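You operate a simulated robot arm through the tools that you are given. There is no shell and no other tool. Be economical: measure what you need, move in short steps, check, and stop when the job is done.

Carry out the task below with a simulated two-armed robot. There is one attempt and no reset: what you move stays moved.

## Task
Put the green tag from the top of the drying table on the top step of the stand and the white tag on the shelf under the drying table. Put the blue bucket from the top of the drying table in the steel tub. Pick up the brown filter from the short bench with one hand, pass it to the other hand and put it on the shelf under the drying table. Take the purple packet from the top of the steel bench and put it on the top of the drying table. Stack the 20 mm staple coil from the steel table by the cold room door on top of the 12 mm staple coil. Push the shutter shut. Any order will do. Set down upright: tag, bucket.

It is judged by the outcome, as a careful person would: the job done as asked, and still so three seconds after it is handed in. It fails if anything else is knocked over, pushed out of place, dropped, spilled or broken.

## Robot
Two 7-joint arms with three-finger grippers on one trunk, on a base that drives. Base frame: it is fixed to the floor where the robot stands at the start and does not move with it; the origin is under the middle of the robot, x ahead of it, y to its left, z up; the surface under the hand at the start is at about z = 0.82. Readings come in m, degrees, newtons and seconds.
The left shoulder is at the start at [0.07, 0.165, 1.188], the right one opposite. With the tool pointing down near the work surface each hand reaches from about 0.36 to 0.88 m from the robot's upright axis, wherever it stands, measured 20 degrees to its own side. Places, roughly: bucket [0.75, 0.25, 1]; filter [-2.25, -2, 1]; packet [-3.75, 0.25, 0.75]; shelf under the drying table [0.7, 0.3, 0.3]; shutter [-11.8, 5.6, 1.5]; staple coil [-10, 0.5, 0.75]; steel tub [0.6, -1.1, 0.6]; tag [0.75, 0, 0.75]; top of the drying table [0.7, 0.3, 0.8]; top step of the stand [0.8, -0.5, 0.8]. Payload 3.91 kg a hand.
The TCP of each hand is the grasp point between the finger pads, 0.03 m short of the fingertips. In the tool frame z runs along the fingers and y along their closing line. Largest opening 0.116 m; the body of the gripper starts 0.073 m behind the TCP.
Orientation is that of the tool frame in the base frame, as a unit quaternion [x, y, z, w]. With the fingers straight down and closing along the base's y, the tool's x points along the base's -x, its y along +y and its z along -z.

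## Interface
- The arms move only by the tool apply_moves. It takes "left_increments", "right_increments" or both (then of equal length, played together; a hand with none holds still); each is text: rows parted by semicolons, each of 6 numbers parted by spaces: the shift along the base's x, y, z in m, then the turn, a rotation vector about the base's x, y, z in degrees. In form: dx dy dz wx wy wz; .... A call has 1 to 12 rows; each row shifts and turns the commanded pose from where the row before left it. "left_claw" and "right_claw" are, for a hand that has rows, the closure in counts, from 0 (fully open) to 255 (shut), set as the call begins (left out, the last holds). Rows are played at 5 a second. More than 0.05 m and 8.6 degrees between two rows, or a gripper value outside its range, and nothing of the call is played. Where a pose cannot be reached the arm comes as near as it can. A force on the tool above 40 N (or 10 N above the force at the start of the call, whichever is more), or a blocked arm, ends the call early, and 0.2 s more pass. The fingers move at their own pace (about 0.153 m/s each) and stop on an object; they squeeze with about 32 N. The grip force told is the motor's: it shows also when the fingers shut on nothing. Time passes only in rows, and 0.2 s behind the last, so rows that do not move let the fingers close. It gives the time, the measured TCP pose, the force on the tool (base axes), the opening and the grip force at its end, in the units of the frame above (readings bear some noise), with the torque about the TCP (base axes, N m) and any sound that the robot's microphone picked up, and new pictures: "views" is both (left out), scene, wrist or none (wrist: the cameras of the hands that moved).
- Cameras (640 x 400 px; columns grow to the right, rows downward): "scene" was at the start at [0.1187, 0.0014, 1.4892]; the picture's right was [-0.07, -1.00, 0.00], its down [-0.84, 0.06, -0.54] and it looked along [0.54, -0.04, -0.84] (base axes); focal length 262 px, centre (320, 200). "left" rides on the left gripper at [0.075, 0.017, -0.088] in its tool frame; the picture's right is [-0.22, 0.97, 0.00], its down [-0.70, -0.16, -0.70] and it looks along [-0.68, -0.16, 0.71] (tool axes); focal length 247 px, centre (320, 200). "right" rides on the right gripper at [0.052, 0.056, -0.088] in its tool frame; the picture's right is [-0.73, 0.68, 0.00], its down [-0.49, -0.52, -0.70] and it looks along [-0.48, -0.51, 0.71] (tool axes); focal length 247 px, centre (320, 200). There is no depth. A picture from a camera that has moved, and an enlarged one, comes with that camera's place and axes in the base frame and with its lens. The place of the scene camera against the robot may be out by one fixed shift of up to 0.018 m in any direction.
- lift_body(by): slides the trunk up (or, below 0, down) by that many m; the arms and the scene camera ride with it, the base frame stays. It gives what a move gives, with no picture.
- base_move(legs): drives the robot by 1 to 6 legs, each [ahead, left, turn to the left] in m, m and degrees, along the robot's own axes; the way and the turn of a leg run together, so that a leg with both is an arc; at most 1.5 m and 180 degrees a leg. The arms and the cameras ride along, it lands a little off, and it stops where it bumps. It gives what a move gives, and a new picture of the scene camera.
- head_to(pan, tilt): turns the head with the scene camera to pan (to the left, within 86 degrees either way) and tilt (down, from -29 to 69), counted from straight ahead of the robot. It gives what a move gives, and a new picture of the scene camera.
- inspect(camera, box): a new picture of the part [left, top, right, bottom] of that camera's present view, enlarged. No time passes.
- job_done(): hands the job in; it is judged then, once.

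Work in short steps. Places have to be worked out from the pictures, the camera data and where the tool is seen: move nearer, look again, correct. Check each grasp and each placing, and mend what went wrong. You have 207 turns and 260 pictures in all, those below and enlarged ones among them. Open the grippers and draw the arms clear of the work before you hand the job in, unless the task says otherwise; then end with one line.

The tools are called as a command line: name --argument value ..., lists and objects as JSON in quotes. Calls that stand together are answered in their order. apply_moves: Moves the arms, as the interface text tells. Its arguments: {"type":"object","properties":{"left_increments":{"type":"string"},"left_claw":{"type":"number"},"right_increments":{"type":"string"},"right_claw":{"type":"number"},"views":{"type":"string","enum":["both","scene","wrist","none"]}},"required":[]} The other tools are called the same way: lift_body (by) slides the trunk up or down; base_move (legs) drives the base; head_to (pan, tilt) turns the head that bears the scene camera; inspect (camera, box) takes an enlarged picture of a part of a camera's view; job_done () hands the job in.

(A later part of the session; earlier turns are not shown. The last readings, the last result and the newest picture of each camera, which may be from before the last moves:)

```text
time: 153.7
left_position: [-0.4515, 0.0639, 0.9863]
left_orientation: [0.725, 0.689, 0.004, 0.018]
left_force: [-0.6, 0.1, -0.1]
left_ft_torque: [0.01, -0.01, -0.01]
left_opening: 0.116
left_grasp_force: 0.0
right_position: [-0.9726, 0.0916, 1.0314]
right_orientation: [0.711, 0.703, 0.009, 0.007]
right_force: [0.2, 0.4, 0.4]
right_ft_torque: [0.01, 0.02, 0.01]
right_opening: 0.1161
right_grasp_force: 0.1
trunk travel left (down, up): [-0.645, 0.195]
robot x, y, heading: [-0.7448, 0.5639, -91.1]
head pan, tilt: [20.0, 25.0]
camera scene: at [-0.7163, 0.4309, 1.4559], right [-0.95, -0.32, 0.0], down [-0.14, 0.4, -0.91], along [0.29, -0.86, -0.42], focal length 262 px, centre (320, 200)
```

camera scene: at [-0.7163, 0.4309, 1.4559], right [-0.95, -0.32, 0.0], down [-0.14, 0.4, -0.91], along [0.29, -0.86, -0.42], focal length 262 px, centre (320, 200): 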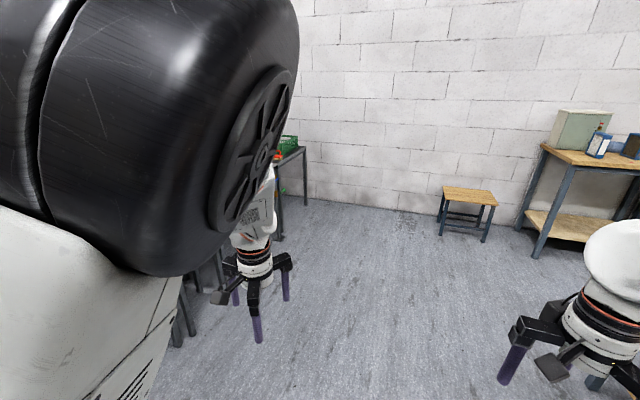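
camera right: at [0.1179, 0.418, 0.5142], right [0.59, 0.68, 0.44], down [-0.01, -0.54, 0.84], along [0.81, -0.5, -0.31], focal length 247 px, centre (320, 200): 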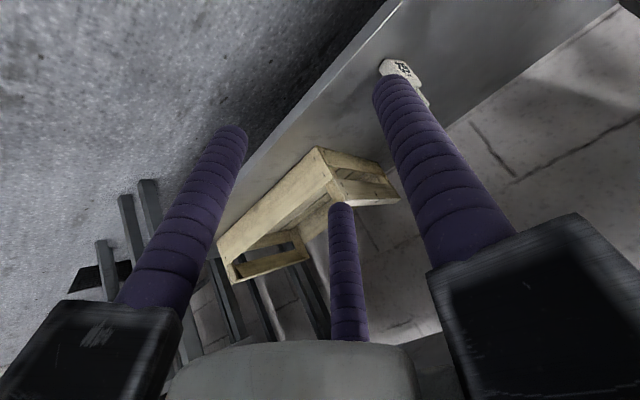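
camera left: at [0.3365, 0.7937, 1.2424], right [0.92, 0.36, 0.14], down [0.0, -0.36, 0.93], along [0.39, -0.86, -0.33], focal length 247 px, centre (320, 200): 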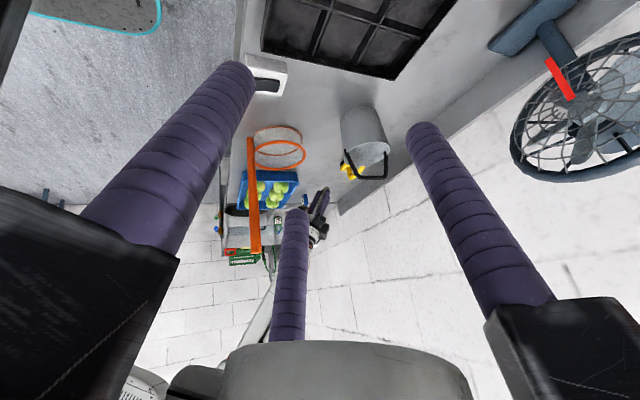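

The way ahead is clear. Drive forward (toward −y) past the wooden table's end, then look at the short bench.

base_move --legs '[[1.3, 0, 1], [0.4, 0, 0], [0, -0.9, 0]]'

head_to --pan -30 --tilt 30

```text
time: 166.7
left_position: [-1.3312, -1.6495, 0.9866]
left_orientation: [0.71, 0.704, 0.005, 0.018]
left_force: [-0.2, -0.8, 0.6]
left_ft_torque: [0.05, -0.03, 0.01]
left_opening: 0.1159
left_grasp_force: 0.0
right_position: [-1.8513, -1.6442, 1.0322]
right_orientation: [0.696, 0.718, 0.007, 0.008]
right_force: [0.4, -1.0, -0.5]
right_ft_torque: [-0.01, 0.0, -0.05]
right_opening: 0.1158
right_grasp_force: 0.1
trunk travel left (down, up): [-0.645, 0.195]
robot x, y, heading: [-1.6421, -1.1664, -88.9]
head pan, tilt: [20.0, 25.0]
camera scene: at [-1.6089, -1.2948, 1.4559], right [-0.93, -0.36, 0.0], down [-0.15, 0.39, -0.91], along [0.33, -0.85, -0.42], focal length 262 px, centre (320, 200)
```

scene: 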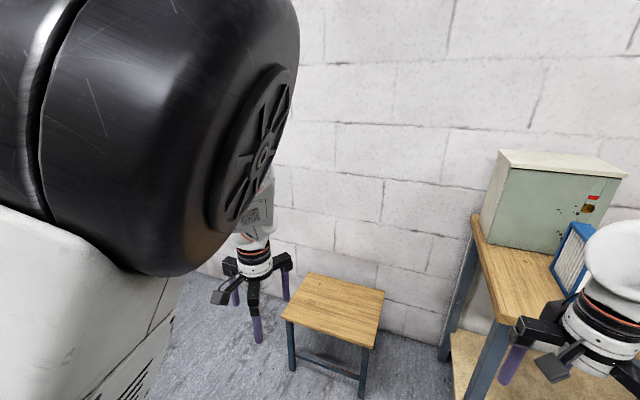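

```text
time: 167.9
left_position: [-1.3294, -1.6501, 0.9866]
left_orientation: [0.711, 0.703, 0.005, 0.017]
left_force: [-0.8, -0.1, -0.4]
left_ft_torque: [-0.03, 0.01, 0.02]
left_opening: 0.1162
left_grasp_force: 0.0
right_position: [-1.8505, -1.6441, 1.0312]
right_orientation: [0.696, 0.718, 0.007, 0.007]
right_force: [-0.1, 0.1, 0.2]
right_ft_torque: [-0.03, -0.02, 0.0]
right_opening: 0.1163
right_grasp_force: 0.0
trunk travel left (down, up): [-0.645, 0.195]
robot x, y, heading: [-1.6429, -1.1645, -88.7]
head pan, tilt: [-30.0, 30.0]
camera scene: at [-1.6858, -1.2881, 1.4479], right [-0.88, 0.48, 0.0], down [0.24, 0.44, -0.87], along [-0.42, -0.76, -0.5], focal length 262 px, centre (320, 200)
```

scene: 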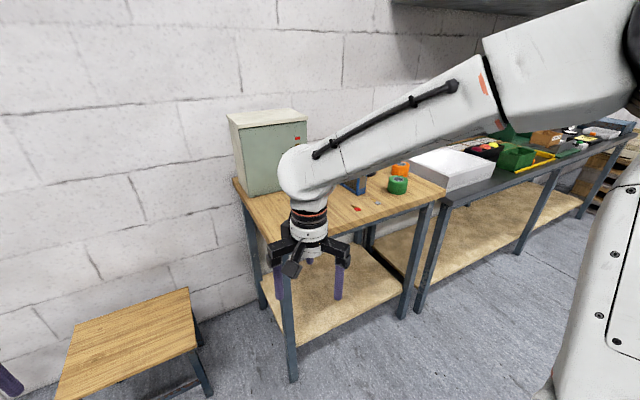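

Raise the trunk and strafe right to be in front of the bench, then look down at the items.

lift_body --by 0.19

base_move --legs '[[0, -0.5, -1]]'

head_to --pan 0 --tilt 45

```text
time: 170.0
left_position: [-1.3305, -1.6515, 1.1762]
left_orientation: [0.711, 0.703, 0.005, 0.018]
left_force: [-0.7, -0.1, 0.1]
left_ft_torque: [0.0, 0.02, -0.02]
left_opening: 0.116
left_grasp_force: 0.1
right_position: [-1.8514, -1.6435, 1.2218]
right_orientation: [0.696, 0.718, 0.008, 0.007]
right_force: [0.2, 0.3, -0.7]
right_ft_torque: [0.0, 0.02, 0.0]
right_opening: 0.1161
right_grasp_force: 0.1
trunk travel left (down, up): [-0.835, 0.005]
robot x, y, heading: [-1.6408, -1.1582, -88.8]
head pan, tilt: [-30.0, 30.0]
```

```text
time: 172.9
left_position: [-1.8438, -1.6626, 1.1768]
left_orientation: [0.72, 0.694, 0.005, 0.017]
left_force: [0.2, 0.6, -0.2]
left_ft_torque: [0.02, 0.01, -0.01]
left_opening: 0.1159
left_grasp_force: 0.0
right_position: [-2.3653, -1.6412, 1.2215]
right_orientation: [0.706, 0.708, 0.008, 0.007]
right_force: [0.2, -0.4, 0.1]
right_ft_torque: [-0.04, -0.01, -0.01]
right_opening: 0.1164
right_grasp_force: 0.1
trunk travel left (down, up): [-0.835, 0.005]
robot x, y, heading: [-2.1445, -1.165, -90.5]
head pan, tilt: [-30.0, 30.0]
camera scene: at [-2.1888, -1.2901, 1.6379], right [-0.86, 0.51, 0.0], down [0.25, 0.43, -0.87], along [-0.44, -0.75, -0.5], focal length 262 px, centre (320, 200)
```

scene: 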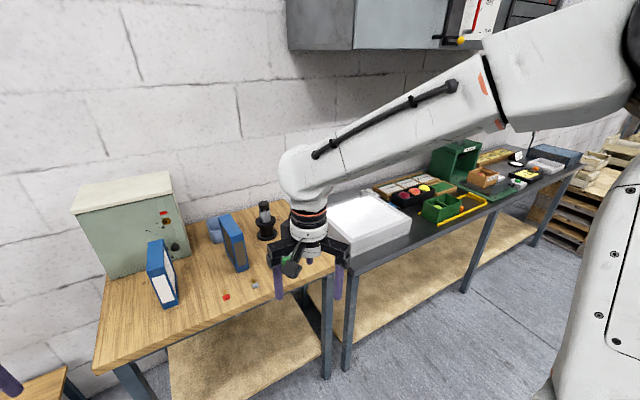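

```text
time: 173.9
left_position: [-1.8453, -1.6619, 1.177]
left_orientation: [0.72, 0.694, 0.005, 0.017]
left_force: [0.5, -0.2, -0.6]
left_ft_torque: [-0.02, 0.0, -0.03]
left_opening: 0.1159
left_grasp_force: 0.1
right_position: [-2.3662, -1.6408, 1.2211]
right_orientation: [0.706, 0.708, 0.007, 0.007]
right_force: [0.0, 0.5, -0.4]
right_ft_torque: [0.0, 0.02, -0.04]
right_opening: 0.1158
right_grasp_force: 0.1
trunk travel left (down, up): [-0.835, 0.005]
robot x, y, heading: [-2.1402, -1.164, -90.4]
head pan, tilt: [0.0, 45.0]
camera scene: at [-2.1452, -1.2934, 1.6153], right [-1.0, 0.01, 0.0], down [0.01, 0.71, -0.71], along [-0.01, -0.71, -0.71], focal length 262 px, centre (320, 200)
```

scene: 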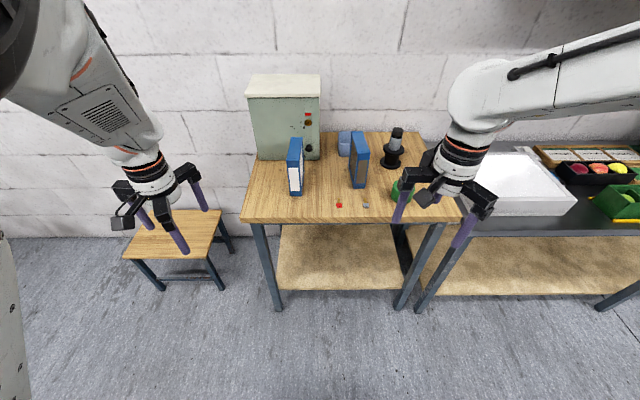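

Nice overview. Zoom in on the items on the bench.

inspect --camera "scene" --box '[235, 65, 425, 225]'

```text
2.50 times, centred on (330, 145) of scene
camera zoom: at [-2.1452, -1.2934, 1.6153], right [-1.0, 0.01, 0.0], down [0.01, 0.71, -0.71], along [-0.01, -0.71, -0.71], focal length 655 px, centre (295, 338)
```

zoom: 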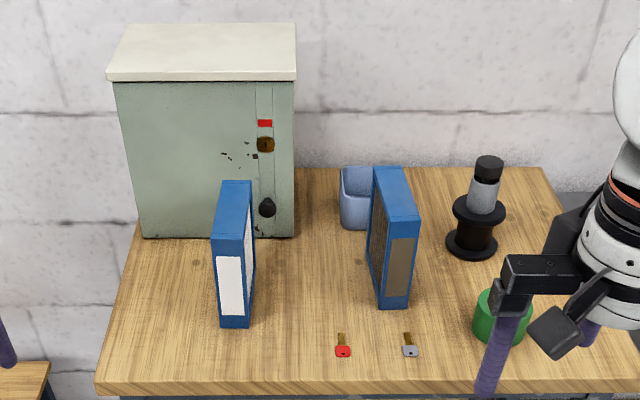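

The brown filter is the right one of the two (panel ~16×15×5 cm, centre ≈ (−2.31, −2.17), bench z≈0.89). Drive closer so the right hand can take it from above.

base_move --legs '[[0.27, 0, 0]]'

apply_moves --right_increments "0.01 0 0 0 0 0;0.02 -0.03 0 0 0 0;0.02 -0.04 0 0 0 0;0 -0.04 0 0 0 0;0 -0.03 0 0 0 0" --views "both"

```text
time: 175.8
left_position: [-1.8454, -1.9291, 1.1773]
left_orientation: [0.719, 0.694, 0.004, 0.017]
left_force: [-0.7, -0.4, 0.6]
left_ft_torque: [-0.01, 0.01, 0.05]
left_opening: 0.1159
left_grasp_force: 0.1
right_position: [-2.3682, -1.9076, 1.2222]
right_orientation: [0.706, 0.708, 0.007, 0.008]
right_force: [-0.7, 0.2, -0.1]
right_ft_torque: [0.0, 0.0, 0.0]
right_opening: 0.1163
right_grasp_force: 0.0
trunk travel left (down, up): [-0.835, 0.005]
robot x, y, heading: [-2.1474, -1.4344, -90.3]
head pan, tilt: [0.0, 45.0]
camera scene: at [-2.1471, -1.56, 1.6155], right [-1.0, 0.01, 0.0], down [0.01, 0.71, -0.71], along [-0.01, -0.71, -0.71], focal length 262 px, centre (320, 200)
```

scene: 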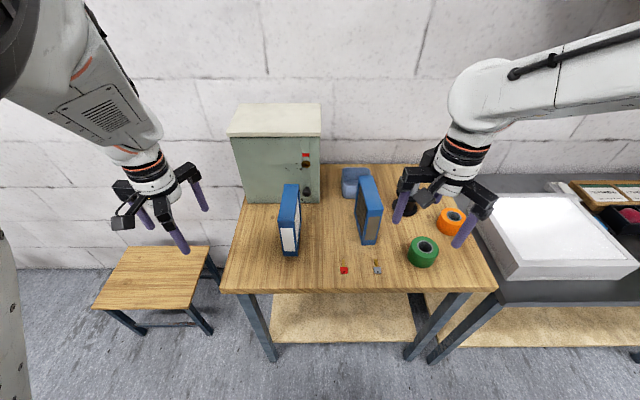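

```text
time: 177.0
left_position: [-1.8468, -1.9306, 1.1755]
left_orientation: [0.72, 0.694, 0.006, 0.018]
left_force: [0.7, -0.2, 0.3]
left_ft_torque: [0.0, 0.01, -0.01]
left_opening: 0.1161
left_grasp_force: 0.0
right_position: [-2.3194, -2.0525, 1.2214]
right_orientation: [0.706, 0.708, 0.008, 0.007]
right_force: [-0.4, -0.5, -0.2]
right_ft_torque: [0.01, 0.0, 0.05]
right_opening: 0.1162
right_grasp_force: 0.0
trunk travel left (down, up): [-0.835, 0.005]
robot x, y, heading: [-2.1453, -1.4376, -90.6]
head pan, tilt: [0.0, 45.0]
camera scene: at [-2.1468, -1.5634, 1.6152], right [-1.0, 0.01, 0.0], down [0.01, 0.71, -0.71], along [-0.01, -0.71, -0.71], focal length 262 px, centre (320, 200)
camera right: at [-2.2651, -1.9988, 1.3116], right [0.68, -0.73, 0.01], down [-0.54, -0.49, 0.69], along [-0.5, -0.48, -0.73], focal length 247 px, centre (320, 200)
```

scene: 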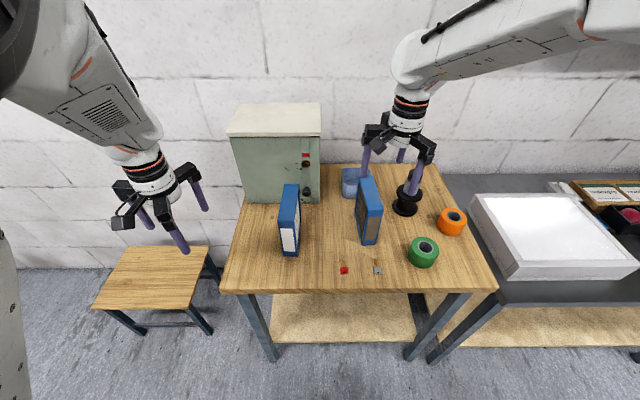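
right: 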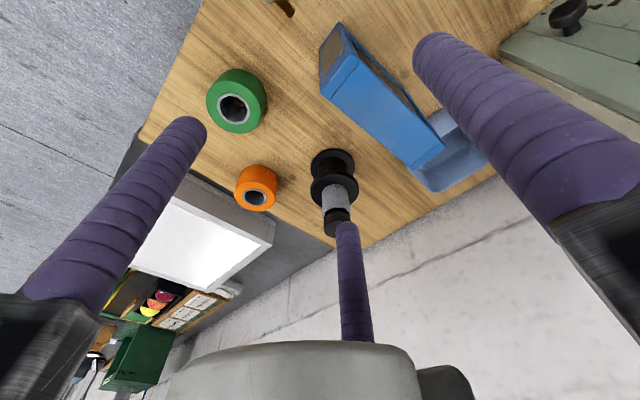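

Filter centre ≈ (−2.305, −2.145), top z≈1.047, turned ~4°. Move above, then descend partway.

apply_moves --right_increments "0.005 -0.03 0 0 0 2;0.005 -0.035 0 0 0 2.4;0.004 -0.032 -0.02 0 0 0;0 0 -0.04 0 0 0;0 0 -0.04 0 0 0" --right_claw 40 --views "both"

```text
time: 178.2
left_position: [-1.8465, -1.932, 1.1758]
left_orientation: [0.72, 0.694, 0.006, 0.017]
left_force: [0.4, 0.5, 0.2]
left_ft_torque: [0.06, 0.01, -0.01]
left_opening: 0.1158
left_grasp_force: 0.1
right_position: [-2.3049, -2.1485, 1.1215]
right_orientation: [0.678, 0.735, 0.008, 0.007]
right_force: [1.2, -0.8, -0.5]
right_ft_torque: [0.02, 0.0, 0.0]
right_opening: 0.0979
right_grasp_force: 0.1
trunk travel left (down, up): [-0.835, 0.005]
robot x, y, heading: [-2.1462, -1.4405, -90.6]
head pan, tilt: [0.0, 45.0]
camera scene: at [-2.1471, -1.5638, 1.6152], right [-1.0, 0.01, 0.0], down [0.01, 0.71, -0.71], along [-0.01, -0.71, -0.71], focal length 262 px, centre (320, 200)
camera right: at [-2.2541, -2.0919, 1.2115], right [0.74, -0.67, 0.01], down [-0.5, -0.53, 0.69], along [-0.46, -0.51, -0.73], focal length 247 px, centre (320, 200)
```

scene: 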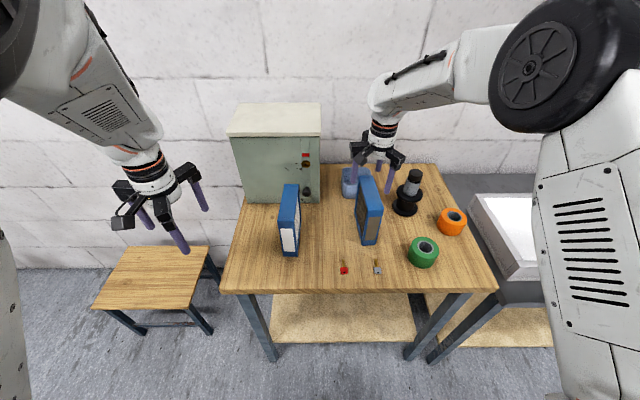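
right: 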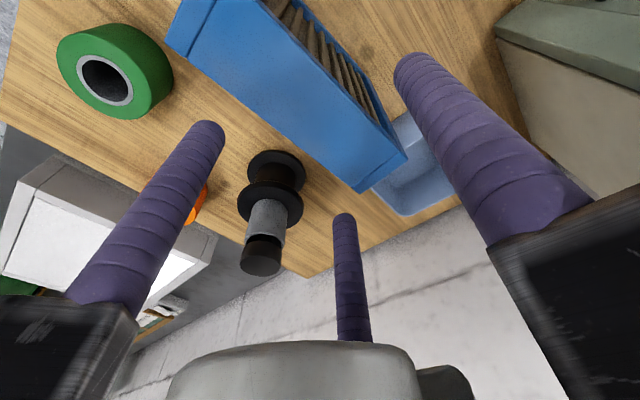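

Straddling nicely. Small yaw correction, then descend to grip 3.5 cm below the top.

apply_moves --right_increments "-0.002 0.004 -0.035 0 0 3;0 0 -0.035 0 0 0;0 0 -0.035 0 0 0;0 0 0 0 0 0" --views "wrist"

```text
time: 179.2
left_position: [-1.8464, -1.9293, 1.1751]
left_orientation: [0.72, 0.694, 0.005, 0.018]
left_force: [0.4, -0.9, 0.5]
left_ft_torque: [-0.03, 0.01, -0.02]
left_opening: 0.1161
left_grasp_force: 0.1
right_position: [-2.304, -2.1426, 1.0175]
right_orientation: [0.658, 0.753, 0.007, 0.007]
right_force: [0.0, 0.1, 0.2]
right_ft_torque: [-0.03, 0.03, -0.01]
right_opening: 0.0977
right_grasp_force: 0.0
trunk travel left (down, up): [-0.835, 0.005]
robot x, y, heading: [-2.1459, -1.4389, -90.1]
head pan, tilt: [0.0, 45.0]
camera right: at [-2.2576, -2.0834, 1.1077], right [0.77, -0.64, 0.01], down [-0.47, -0.55, 0.69], along [-0.43, -0.54, -0.72], focal length 247 px, centre (320, 200)
```

right: 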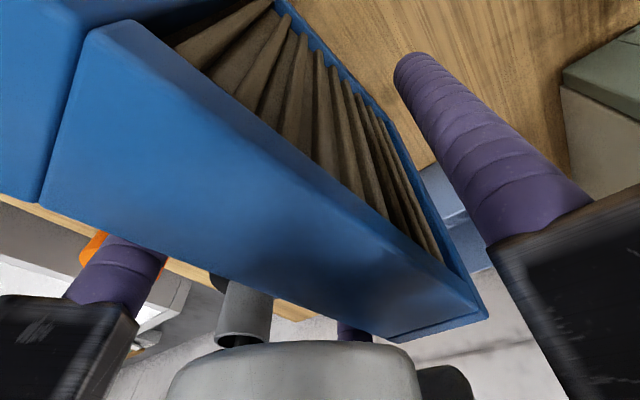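

Close on the filter and lift a little.

apply_moves --right_increments "0 0 0 0 0 0;0 0 0 0 0 0;0 0 0 0 0 0;0 0 0.02 0 0 0;0 0 0.03 0 0 0" --right_claw 255 --views "both"

```text
time: 180.4
left_position: [-1.8458, -1.9296, 1.1771]
left_orientation: [0.719, 0.694, 0.004, 0.017]
left_force: [-0.4, 0.7, -0.1]
left_ft_torque: [-0.01, 0.03, 0.02]
left_opening: 0.1162
left_grasp_force: 0.0
right_position: [-2.3062, -2.1425, 1.0677]
right_orientation: [0.658, 0.753, 0.008, 0.007]
right_force: [0.0, 0.8, -1.4]
right_ft_torque: [-0.07, -0.03, 0.02]
right_opening: 0.0646
right_grasp_force: 32.2
trunk travel left (down, up): [-0.835, 0.005]
robot x, y, heading: [-2.1447, -1.4405, -90.5]
head pan, tilt: [0.0, 45.0]
camera scene: at [-2.1469, -1.5608, 1.6153], right [-1.0, 0.01, 0.0], down [0.01, 0.71, -0.71], along [-0.01, -0.71, -0.71], focal length 262 px, centre (320, 200)
camera right: at [-2.259, -2.083, 1.1572], right [0.77, -0.64, 0.01], down [-0.47, -0.55, 0.69], along [-0.43, -0.54, -0.73], focal length 247 px, centre (320, 200)
```

scene: 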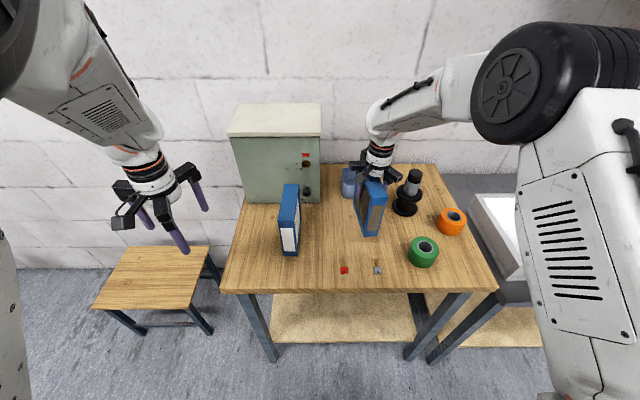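
right: 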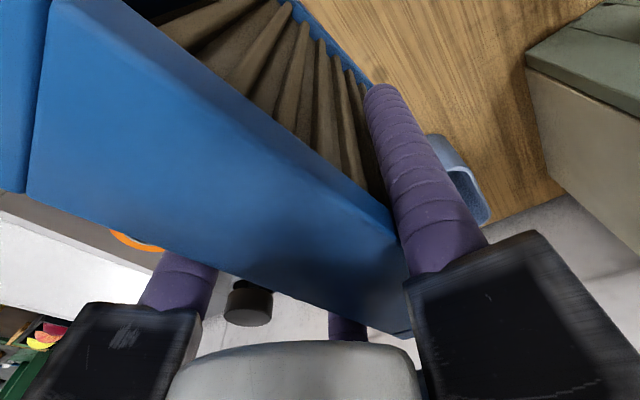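

Filter gripped (65 mm). Lift clear and draw it back toward the robot.

apply_moves --right_increments "0 0 0.04 0 0 0;0 0 0.04 0 0 0;0 0 0.04 0 0 0;0 0.01 0.03 0 0 0;0 0.03 0 0 0 0;0 0.045 0 0 0 0;0 0.045 0 0 0 0;0 0.045 0 0 0 0;0 0 0 0 0 0" --views "scene"

```text
time: 182.4
left_position: [-1.8466, -1.9318, 1.177]
left_orientation: [0.72, 0.694, 0.005, 0.017]
left_force: [-0.4, 0.1, -0.2]
left_ft_torque: [0.04, 0.0, 0.03]
left_opening: 0.1159
left_grasp_force: 0.0
right_position: [-2.303, -1.9688, 1.217]
right_orientation: [0.659, 0.752, 0.007, 0.007]
right_force: [-0.7, -0.5, -1.8]
right_ft_torque: [-0.04, 0.01, 0.04]
right_opening: 0.0644
right_grasp_force: 32.3
trunk travel left (down, up): [-0.835, 0.005]
robot x, y, heading: [-2.1421, -1.4363, -90.5]
head pan, tilt: [0.0, 45.0]
camera scene: at [-2.1471, -1.5636, 1.6151], right [-1.0, 0.01, 0.0], down [0.01, 0.71, -0.71], along [-0.01, -0.71, -0.71], focal length 262 px, centre (320, 200)
```

scene: 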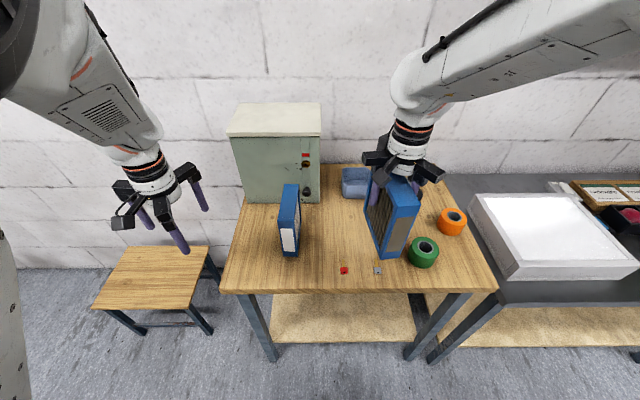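

Secure. Back off and strafe into the open floor, then turn to face +x for the hand-over.

base_move --legs '[[-0.22, 0, 0], [0, 1.1, 0], [0, 0, 90]]'

```text
time: 193.2
left_position: [-0.5339, -0.9596, 1.1753]
left_orientation: [0.037, 0.999, 0.015, 0.009]
left_force: [1.3, 0.9, 0.4]
left_ft_torque: [-0.02, -0.02, -0.01]
left_opening: 0.1161
left_grasp_force: 0.0
right_position: [-0.513, -1.4179, 1.2181]
right_orientation: [-0.048, 0.999, 0.011, -0.001]
right_force: [0.5, 0.3, -1.5]
right_ft_torque: [-0.01, -0.04, -0.03]
right_opening: 0.0644
right_grasp_force: 31.9
trunk travel left (down, up): [-0.835, 0.005]
robot x, y, heading: [-1.0377, -1.2362, -2.4]
head pan, tilt: [0.0, 45.0]
camera scene: at [-0.9091, -1.2387, 1.6153], right [-0.04, -1.0, 0.0], down [-0.71, 0.03, -0.71], along [0.71, -0.03, -0.71], focal length 262 px, centre (320, 200)
```

scene: 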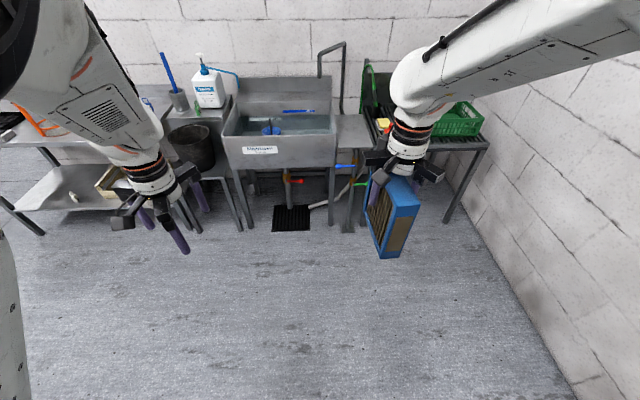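

Now turn the filter so its broad side faces forward (right hand +86° about z) and yaw the left hand −86° so it can grip the filter's left edge.

apply_moves --left_increments "0 0 0 0 0 -8;0 0 0 0 0 -8;0 0 0 0 0 -8;0 0 0 0 0 -8;0 0 0 0 0 -8;0 0 0 0 0 -8;0 0 0 0 0 -8;0 0 0 0 0 -8;0 0 0 0 0 -8;0 0 0 0 0 -8;0 0 0 0 0 -6" --right_increments "0 0 0 0 0 8;0 0 0 0 0 8;0 0 0 0 0 8;0 0 0 0 0 8;0 0 0 0 0 8;0 0 0 0 0 8;0 0 0 0 0 8;0 0 0 0 0 8;0 0.01 -0.01 0 0 8;0 0.02 -0.01 0 0 8;0 0.02 -0.01 0 0 5" --views "scene"

```text
time: 195.6
left_position: [-0.5328, -0.9583, 1.177]
left_orientation: [0.71, 0.704, 0.004, 0.018]
left_force: [0.9, 0.2, -0.6]
left_ft_torque: [0.0, -0.05, 0.01]
left_opening: 0.1157
left_grasp_force: 0.1
right_position: [-0.5109, -1.3657, 1.1871]
right_orientation: [0.711, -0.703, -0.007, 0.008]
right_force: [0.4, 0.1, -1.2]
right_ft_torque: [0.0, -0.02, 0.02]
right_opening: 0.0646
right_grasp_force: 32.0
trunk travel left (down, up): [-0.835, 0.005]
robot x, y, heading: [-1.0415, -1.2373, -2.6]
head pan, tilt: [0.0, 45.0]
camera scene: at [-0.9087, -1.2366, 1.6153], right [-0.04, -1.0, 0.0], down [-0.71, 0.03, -0.71], along [0.71, -0.03, -0.71], focal length 262 px, centre (320, 200)
```

scene: 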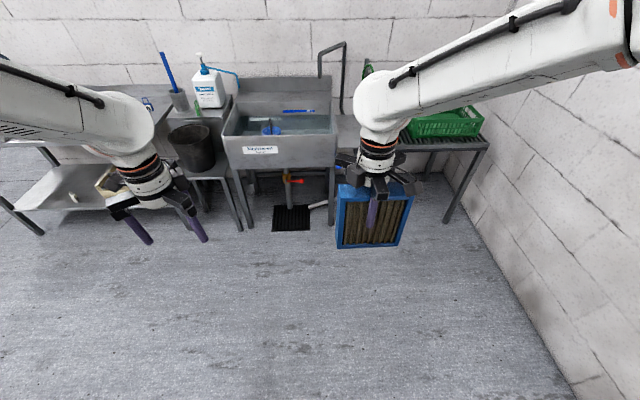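

Filter faces forward. Roll the left hand −45° and bring it to a staging point up-left of the filter.

apply_moves --left_increments "0.004 -0.02 0.01 -7.5 0 0;0.004 -0.04 0.01 -7.5 0 0;0.004 -0.04 0.01 -7.5 0 0;0.004 -0.04 0.01 -7.5 0 0;0.004 -0.04 0.01 -7.5 0 0;0.002 -0.04 0 -7.5 0 0;0 -0.03 0 0 0 0;0 0 0 0 0 0" --views "both"

```text
time: 197.4
left_position: [-0.5109, -1.2104, 1.2271]
left_orientation: [0.648, 0.653, -0.266, 0.288]
left_force: [0.4, -0.5, 0.4]
left_ft_torque: [-0.02, 0.01, -0.02]
left_opening: 0.1159
left_grasp_force: 0.0
right_position: [-0.5123, -1.3664, 1.1871]
right_orientation: [0.71, -0.704, -0.007, 0.007]
right_force: [-0.5, 0.3, -1.6]
right_ft_torque: [0.01, 0.0, -0.03]
right_opening: 0.0644
right_grasp_force: 32.1
trunk travel left (down, up): [-0.835, 0.005]
robot x, y, heading: [-1.0393, -1.2423, -2.5]
head pan, tilt: [0.0, 45.0]
camera scene: at [-0.9096, -1.2379, 1.6153], right [-0.04, -1.0, 0.0], down [-0.71, 0.03, -0.71], along [0.71, -0.03, -0.71], focal length 262 px, centre (320, 200)
camera left: at [-0.4966, -1.0943, 1.2342], right [0.97, -0.14, 0.19], down [-0.19, 0.02, 0.98], along [-0.14, -0.99, -0.01], focal length 247 px, centre (320, 200)
```

scene: 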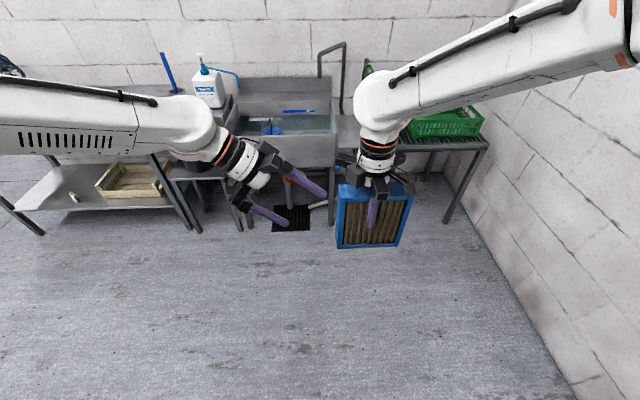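
left: 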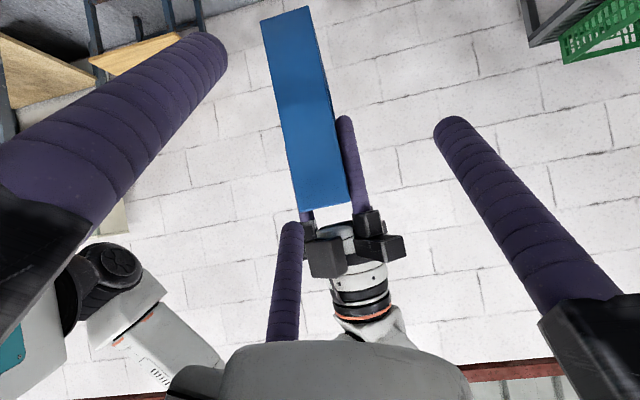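

I have a clear view of the filter's left edge (x≈−0.52, z 1.083–1.237). I narrow the fingers to 0.089 and approach its lower half in stages to keep clear of the right hand's fingers.

apply_moves --left_increments "-0.008 0 -0.02 0 0 0;0 -0.02 -0.02 0 0 0;0 -0.02 -0.02 0 0 0;0 0 0 0 0 0" --left_claw 60 --views "both"

```text
time: 198.4
left_position: [-0.5199, -1.248, 1.1664]
left_orientation: [0.648, 0.654, -0.265, 0.288]
left_force: [-3.9, 23.3, 9.7]
left_ft_torque: [-0.92, 0.16, -0.81]
left_opening: 0.0864
left_grasp_force: 0.1
right_position: [-0.5132, -1.3686, 1.1869]
right_orientation: [0.711, -0.703, -0.006, 0.01]
right_force: [4.0, -21.6, -10.5]
right_ft_torque: [-0.66, -0.36, 0.43]
right_opening: 0.0645
right_grasp_force: 31.7
trunk travel left (down, up): [-0.835, 0.005]
robot x, y, heading: [-1.0378, -1.2367, -2.8]
head pan, tilt: [0.0, 45.0]
camera scene: at [-0.9098, -1.2377, 1.6153], right [-0.04, -1.0, 0.0], down [-0.71, 0.03, -0.71], along [0.71, -0.03, -0.71], focal length 262 px, centre (320, 200)
camera left: at [-0.5054, -1.1322, 1.1759], right [0.97, -0.14, 0.19], down [-0.19, 0.02, 0.98], along [-0.14, -0.99, -0.01], focal length 247 px, centre (320, 200)
```

scene: 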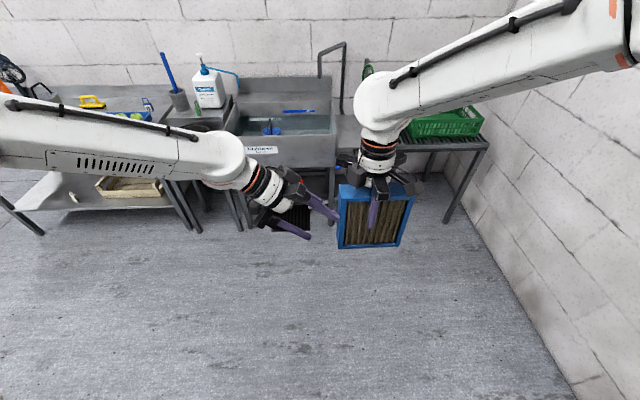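
left: 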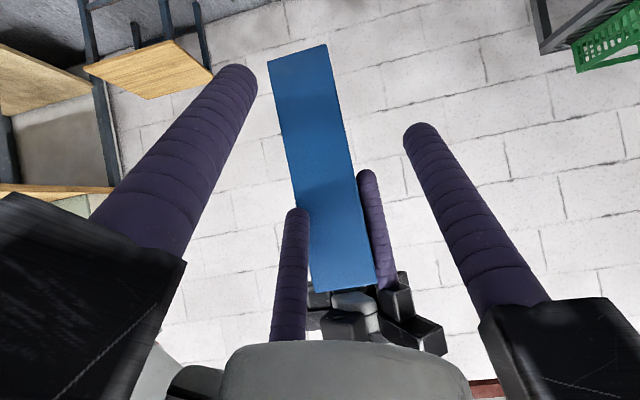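

The inner paired finger touched the filter's edge. The gap centre sits ~1.5 cm to the thumb side, so I back off, shift −x and open a little more.

apply_moves --left_increments "0 0.02 0.02 0 0 0;-0.008 0.005 0.005 0 0 0;-0.008 0 0 0 0 0;0 0 -0.01 0 0 0;0 0 0 0 0 0" --left_claw 40 --views "wrist"

```text
time: 199.6
left_position: [-0.5354, -1.2233, 1.1811]
left_orientation: [0.648, 0.654, -0.265, 0.287]
left_force: [-0.3, -0.3, -0.5]
left_ft_torque: [0.0, 0.02, -0.02]
left_opening: 0.0977
left_grasp_force: 0.0
right_position: [-0.5122, -1.3665, 1.1866]
right_orientation: [0.71, -0.704, -0.006, 0.008]
right_force: [0.7, -0.2, -1.2]
right_ft_torque: [0.05, -0.02, 0.0]
right_opening: 0.0641
right_grasp_force: 32.2
trunk travel left (down, up): [-0.835, 0.005]
robot x, y, heading: [-1.0391, -1.239, -2.6]
head pan, tilt: [0.0, 45.0]
camera left: at [-0.5214, -1.1079, 1.1895], right [0.97, -0.14, 0.19], down [-0.18, 0.02, 0.98], along [-0.14, -0.99, -0.01], focal length 247 px, centre (320, 200)
```

left: 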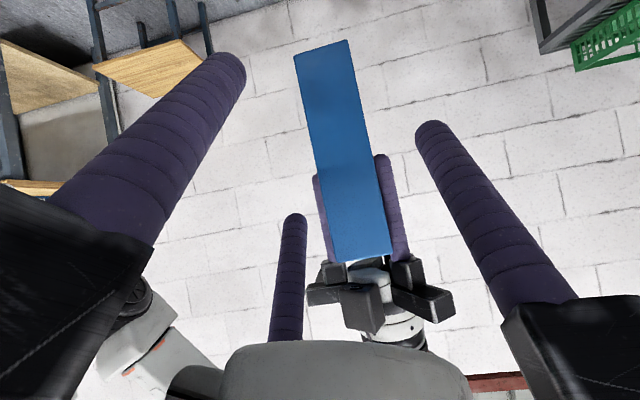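

Clear now. A horizontal approach gives the best finger clearance, so I retreat a little and roll the left hand another −45° to point straight at the edge.

apply_moves --left_increments "0 0.03 0 -7.5 0 0;0 0.015 -0.01 -7.5 0 0;0 0 -0.01 -7.5 0 0;0 0 -0.01 -7.5 0 0;0 0 -0.01 -7.5 0 0;0 0 -0.01 -7.5 0 0;0 0 0 0 0 0" --left_claw 30 --views "both"

```text
time: 201.2
left_position: [-0.5364, -1.1793, 1.1316]
left_orientation: [0.489, 0.502, -0.496, 0.513]
left_force: [0.4, -0.6, -0.6]
left_ft_torque: [0.04, 0.01, 0.01]
left_opening: 0.1022
left_grasp_force: 0.0
right_position: [-0.5134, -1.3669, 1.1868]
right_orientation: [0.71, -0.704, -0.007, 0.008]
right_force: [0.1, 0.0, -2.1]
right_ft_torque: [-0.04, -0.05, 0.02]
right_opening: 0.0641
right_grasp_force: 32.1
trunk travel left (down, up): [-0.835, 0.005]
robot x, y, heading: [-1.0379, -1.2407, -2.7]
head pan, tilt: [0.0, 45.0]
camera scene: at [-0.9096, -1.2381, 1.6153], right [-0.04, -1.0, 0.0], down [-0.71, 0.03, -0.71], along [0.71, -0.03, -0.71], focal length 262 px, centre (320, 200)
camera left: at [-0.5216, -1.0922, 1.0556], right [0.97, 0.04, 0.23], down [-0.19, 0.71, 0.68], along [-0.14, -0.71, 0.69], focal length 247 px, centre (320, 200)
```

scene: 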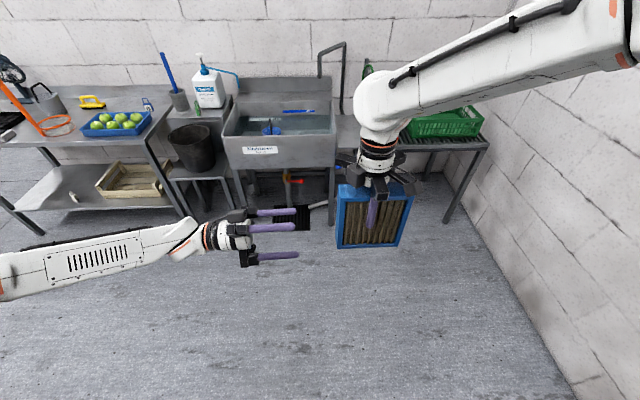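
left: 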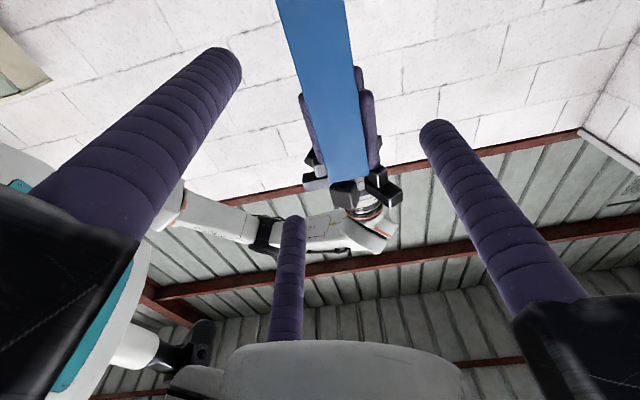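

Well aligned between fingers. Advance in two stages.

apply_moves --left_increments "0 -0.03 0 0 0 0;0 -0.03 0 0 0 0;0 -0.02 0 0 0 0;0 0 0 0 0 0" --views "wrist"

```text
time: 202.2
left_position: [-0.5353, -1.258, 1.1291]
left_orientation: [0.488, 0.502, -0.496, 0.514]
left_force: [0.7, 0.1, 0.0]
left_ft_torque: [0.0, 0.03, 0.0]
left_opening: 0.1025
left_grasp_force: 0.1
right_position: [-0.5129, -1.3665, 1.186]
right_orientation: [0.71, -0.705, -0.008, 0.007]
right_force: [-0.3, -0.2, -0.9]
right_ft_torque: [0.03, -0.01, 0.04]
right_opening: 0.0644
right_grasp_force: 31.9
trunk travel left (down, up): [-0.835, 0.005]
robot x, y, heading: [-1.0444, -1.239, -2.4]
head pan, tilt: [0.0, 45.0]
camera left: at [-0.5222, -1.1718, 1.0544], right [0.97, 0.04, 0.23], down [-0.19, 0.71, 0.68], along [-0.14, -0.71, 0.69], focal length 247 px, centre (320, 200)
```

left: 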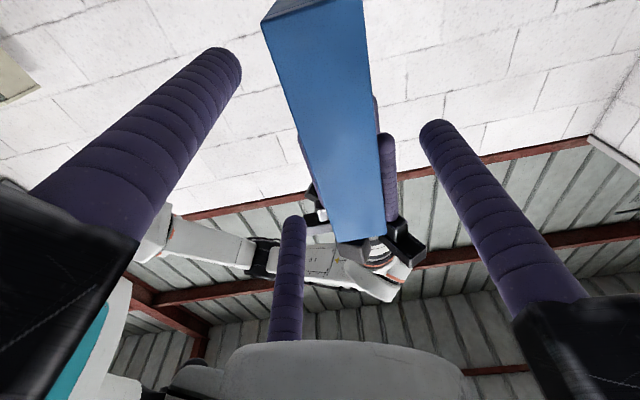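

apply_moves --left_increments "0 -0.025 0 0 0 0;0 -0.02 0 0 0 0;0 0 0 0 0 0" --views "both"

```text
time: 203.0
left_position: [-0.5374, -1.3036, 1.1312]
left_orientation: [0.489, 0.503, -0.495, 0.513]
left_force: [0.6, -0.5, 0.6]
left_ft_torque: [0.0, 0.03, -0.01]
left_opening: 0.1023
left_grasp_force: 0.3
right_position: [-0.513, -1.3662, 1.1871]
right_orientation: [0.711, -0.703, -0.007, 0.008]
right_force: [0.1, 0.2, -1.2]
right_ft_torque: [-0.04, -0.01, 0.0]
right_opening: 0.0645
right_grasp_force: 32.1
trunk travel left (down, up): [-0.835, 0.005]
robot x, y, heading: [-1.0396, -1.2364, -3.0]
head pan, tilt: [0.0, 45.0]
camera scene: at [-0.9095, -1.2375, 1.6153], right [-0.04, -1.0, 0.0], down [-0.71, 0.03, -0.71], along [0.71, -0.03, -0.71], focal length 262 px, centre (320, 200)
camera left: at [-0.5233, -1.2164, 1.0549], right [0.97, 0.04, 0.23], down [-0.19, 0.71, 0.68], along [-0.14, -0.71, 0.69], focal length 247 px, centre (320, 200)
```

scene: 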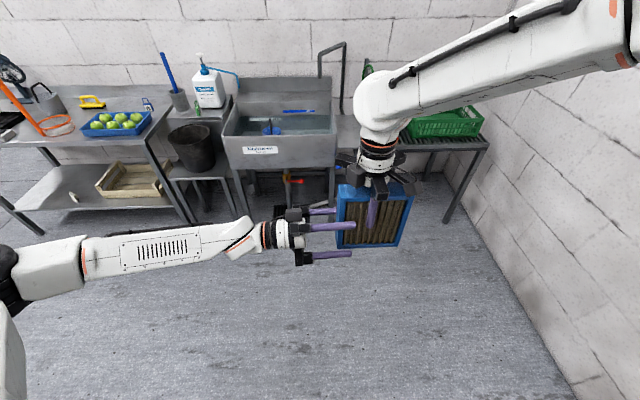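
left: 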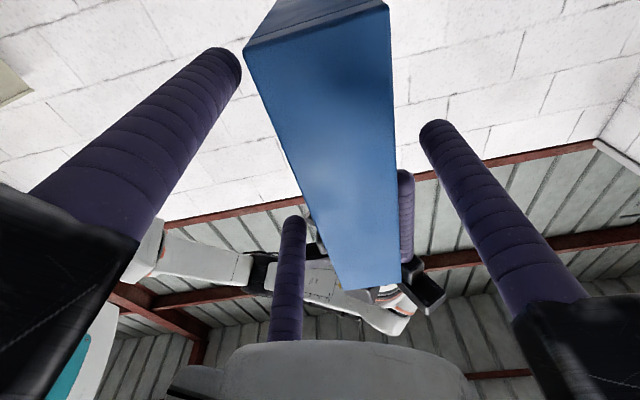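

Fingers overlap the edge ~4 cm. Raise 12 mm, advance slightly and close the left hand while the right still holds.

apply_moves --left_increments "0 0 0.012 0 0 0;0 -0.006 0 0 0 0;0 0 0 0 0 0" --views "none"

apply_moves --left_increments "0 0 0 0 0 0;0 0 0 0 0 0;0 0 0 0 0 0" --left_claw 255 --views "both"

```text
time: 203.8
left_position: [-0.536, -1.3107, 1.1421]
left_orientation: [0.489, 0.502, -0.496, 0.513]
left_force: [-0.3, 0.6, 1.9]
left_ft_torque: [-0.02, 0.02, -0.04]
left_opening: 0.1024
left_grasp_force: 0.0
right_position: [-0.5134, -1.3669, 1.187]
right_orientation: [0.71, -0.704, -0.007, 0.008]
right_force: [-0.2, -0.2, -2.3]
right_ft_torque: [0.02, -0.03, 0.02]
right_opening: 0.0646
right_grasp_force: 32.0
trunk travel left (down, up): [-0.835, 0.005]
robot x, y, heading: [-1.0359, -1.2367, -2.7]
head pan, tilt: [0.0, 45.0]
```

```text
time: 204.6
left_position: [-0.5354, -1.3092, 1.143]
left_orientation: [0.488, 0.503, -0.495, 0.513]
left_force: [12.3, -2.2, 0.7]
left_ft_torque: [0.21, 0.84, -0.98]
left_opening: 0.066
left_grasp_force: 32.0
right_position: [-0.5114, -1.3656, 1.1856]
right_orientation: [0.711, -0.703, -0.008, 0.009]
right_force: [-11.4, 2.6, -0.9]
right_ft_torque: [-0.04, -0.33, 1.58]
right_opening: 0.0643
right_grasp_force: 31.8
trunk travel left (down, up): [-0.835, 0.005]
robot x, y, heading: [-1.0387, -1.2406, -2.7]
head pan, tilt: [0.0, 45.0]
camera scene: at [-0.9091, -1.2383, 1.6153], right [-0.04, -1.0, 0.0], down [-0.71, 0.03, -0.71], along [0.71, -0.03, -0.71], focal length 262 px, centre (320, 200)
camera left: at [-0.522, -1.2228, 1.067], right [0.97, 0.04, 0.23], down [-0.19, 0.71, 0.68], along [-0.13, -0.71, 0.69], focal length 247 px, centre (320, 200)
```

scene: 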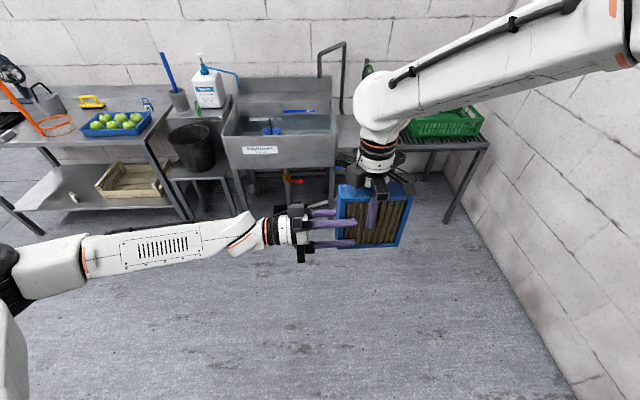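
left: 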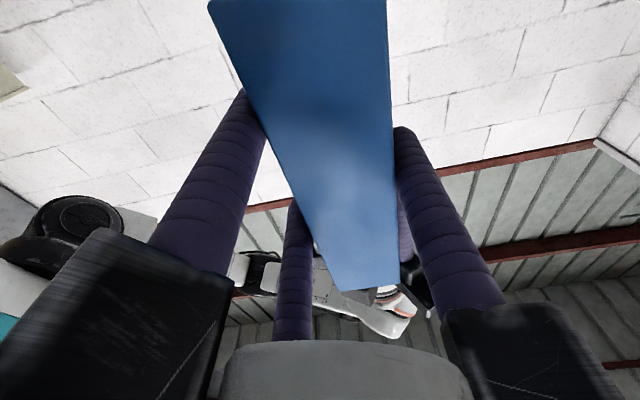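

Both hands hold the filter. Release with the right hand and raise it clear.

apply_moves --right_increments "0 0 0 0 0 0;0 0 0 0 0 0;0 0 0 0 0 0;0 0 0.02 0 0 0;0 0 0.03 0 0 0;0 0 0.03 0 0 0" --right_claw 20 --views "both"

```text
time: 206.0
left_position: [-0.5365, -1.3102, 1.1432]
left_orientation: [0.489, 0.502, -0.495, 0.513]
left_force: [0.1, -0.6, -0.4]
left_ft_torque: [0.09, 0.04, 0.02]
left_opening: 0.0645
left_grasp_force: 31.5
right_position: [-0.5138, -1.3659, 1.2687]
right_orientation: [0.71, -0.704, -0.007, 0.007]
right_force: [0.8, 0.2, -0.3]
right_ft_torque: [-0.01, -0.02, 0.0]
right_opening: 0.107
right_grasp_force: 0.0
trunk travel left (down, up): [-0.835, 0.005]
robot x, y, heading: [-1.0394, -1.2365, -2.6]
head pan, tilt: [0.0, 45.0]
camera scene: at [-0.9098, -1.2382, 1.6153], right [-0.04, -1.0, 0.0], down [-0.71, 0.03, -0.71], along [0.71, -0.03, -0.71], focal length 262 px, centre (320, 200)
camera right: at [-0.5664, -1.418, 1.3578], right [-0.69, 0.73, 0.01], down [0.53, 0.49, 0.69], along [0.49, 0.48, -0.73], focal length 247 px, centre (320, 200)
```

scene: 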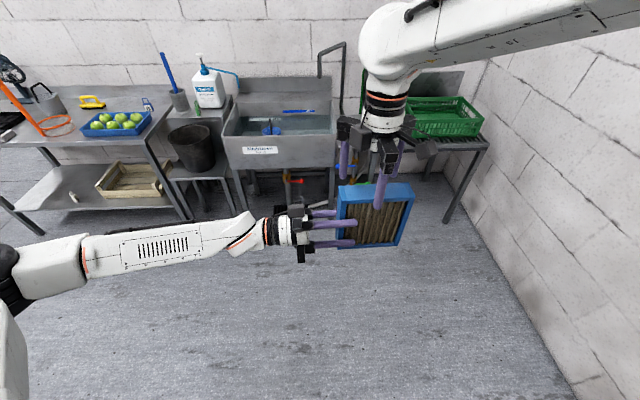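
right: 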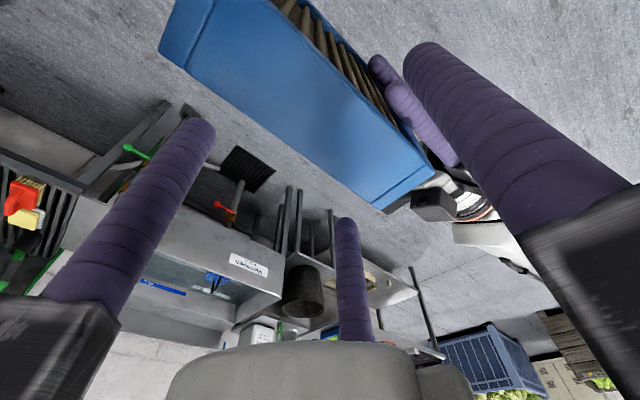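

The left hand holds the filter alone. Raise the right hand away, then swing the left hand to point forward with the filter standing vertically.

apply_moves --left_increments "0 0 0 0 0 0;0 0.03 0 0 0 0;0 0.03 0 0 0 8;0 0.03 0 0 0 8;0 0.03 0 0 0 8;0 0.03 0 0 0 8;0 0.03 0 0 0 8;0 0.03 0 0 0 8;0 0.03 0 0 0 8;0 0 0 0 0 8;0 0 0 0 0 8;0 0 0 0 0 8" --right_increments "0 0 0.04 0 0 0;0 -0.02 0.03 0 0 0;0 -0.03 0 0 0 -8;-0.01 -0.03 0 0 0 -8;-0.01 -0.01 0 0 0 -8;-0.01 0 0 0 0 -8;-0.01 0 0 0 0 -8;-0.01 0 0 0 0 -8;-0.01 0 0 0 0 -8;0 0 0 0 0 -8;0 0 0 0 0 -8;0 0 0 0 0 -8" --views "scene"

```text
time: 208.6
left_position: [-0.4378, -1.013, 1.112]
left_orientation: [0.25, 0.653, -0.258, 0.666]
left_force: [0.4, -0.3, -1.4]
left_ft_torque: [0.05, 0.1, 0.01]
left_opening: 0.0645
left_grasp_force: 31.7
left hand out of reach, approached as far as the arm can: row 6, 7, 8, 9, 10, 11, 12
right_position: [-0.573, -1.4578, 1.3378]
right_orientation: [-0.091, 0.996, 0.011, -0.001]
right_force: [-0.4, -1.0, 0.7]
right_ft_torque: [-0.02, 0.03, 0.02]
right_opening: 0.107
right_grasp_force: 0.0
trunk travel left (down, up): [-0.835, 0.005]
robot x, y, heading: [-1.0393, -1.2333, -2.5]
head pan, tilt: [0.0, 45.0]
camera scene: at [-0.9091, -1.2388, 1.6153], right [-0.04, -1.0, 0.0], down [-0.71, 0.03, -0.71], along [0.71, -0.03, -0.71], focal length 262 px, centre (320, 200)
```

scene: 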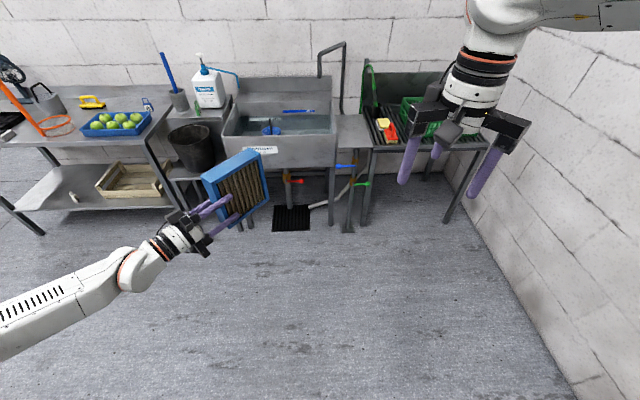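

The arm needs more forward room for this. Move the left hand ahead so it can finish turning.

apply_moves --left_increments "0.045 0 0 0 0 0;0.045 0 0 0 0 0;0.045 0 0 0 0 0;0.04 0.01 0 0 0 0;0 0 0 0 0 0" --views "scene"

```text
time: 209.8
left_position: [-0.2613, -1.0045, 1.1141]
left_orientation: [0.25, 0.653, -0.257, 0.667]
left_force: [-0.1, -0.6, -1.1]
left_ft_torque: [0.07, 0.09, 0.03]
left_opening: 0.0643
left_grasp_force: 31.7
right_position: [-0.5741, -1.4554, 1.3381]
right_orientation: [-0.091, 0.996, 0.01, -0.002]
right_force: [-0.3, 1.1, 0.3]
right_ft_torque: [-0.06, -0.02, 0.03]
right_opening: 0.107
right_grasp_force: 0.0
trunk travel left (down, up): [-0.835, 0.005]
robot x, y, heading: [-1.0373, -1.2413, -2.7]
head pan, tilt: [0.0, 45.0]
camera scene: at [-0.9099, -1.2377, 1.6154], right [-0.04, -1.0, 0.0], down [-0.71, 0.03, -0.71], along [0.71, -0.03, -0.71], focal length 262 px, centre (320, 200)
```

scene: 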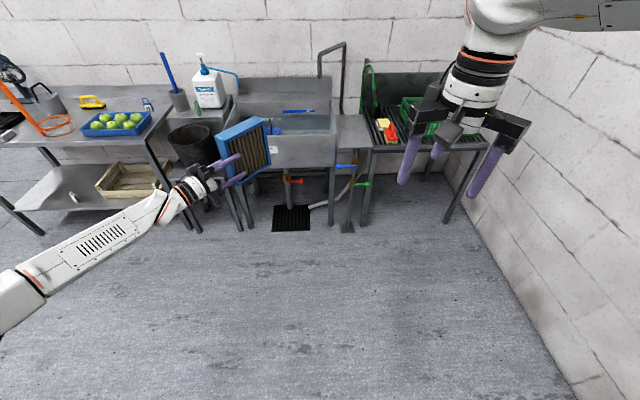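

apply_moves --left_increments "0 0 0 0 0 8;0 0 0 0 0 8;0 0 0 0 0 8;0 0 0 0 0 8;0 0 0 0 0 8;0 0 0 0 0 0" --views "scene"

```text
time: 211.2
left_position: [-0.2631, -1.0051, 1.1101]
left_orientation: [0.028, 0.703, -0.032, 0.71]
left_force: [-1.1, -0.2, -1.8]
left_ft_torque: [-0.03, 0.15, -0.01]
left_opening: 0.0644
left_grasp_force: 31.6
left hand out of reach, approached as far as the arm can: row 2
right_position: [-0.5727, -1.4554, 1.3386]
right_orientation: [-0.092, 0.996, 0.01, -0.001]
right_force: [-0.2, 0.5, 0.3]
right_ft_torque: [0.0, 0.02, 0.02]
right_opening: 0.1071
right_grasp_force: 0.1
trunk travel left (down, up): [-0.835, 0.005]
robot x, y, heading: [-1.0404, -1.2357, -2.3]
head pan, tilt: [0.0, 45.0]
camera scene: at [-0.9091, -1.2374, 1.6153], right [-0.04, -1.0, 0.0], down [-0.71, 0.03, -0.71], along [0.71, -0.03, -0.71], focal length 262 px, centre (320, 200)
```

scene: 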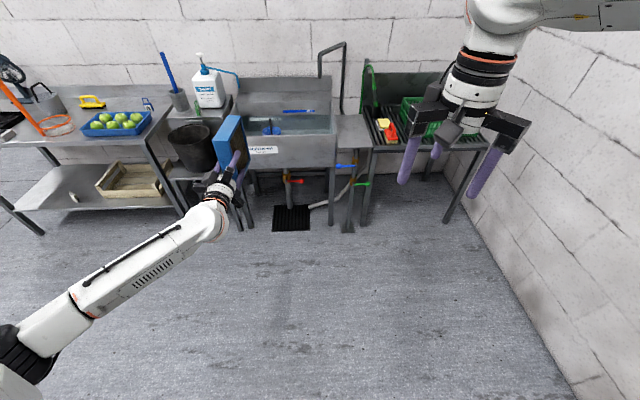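

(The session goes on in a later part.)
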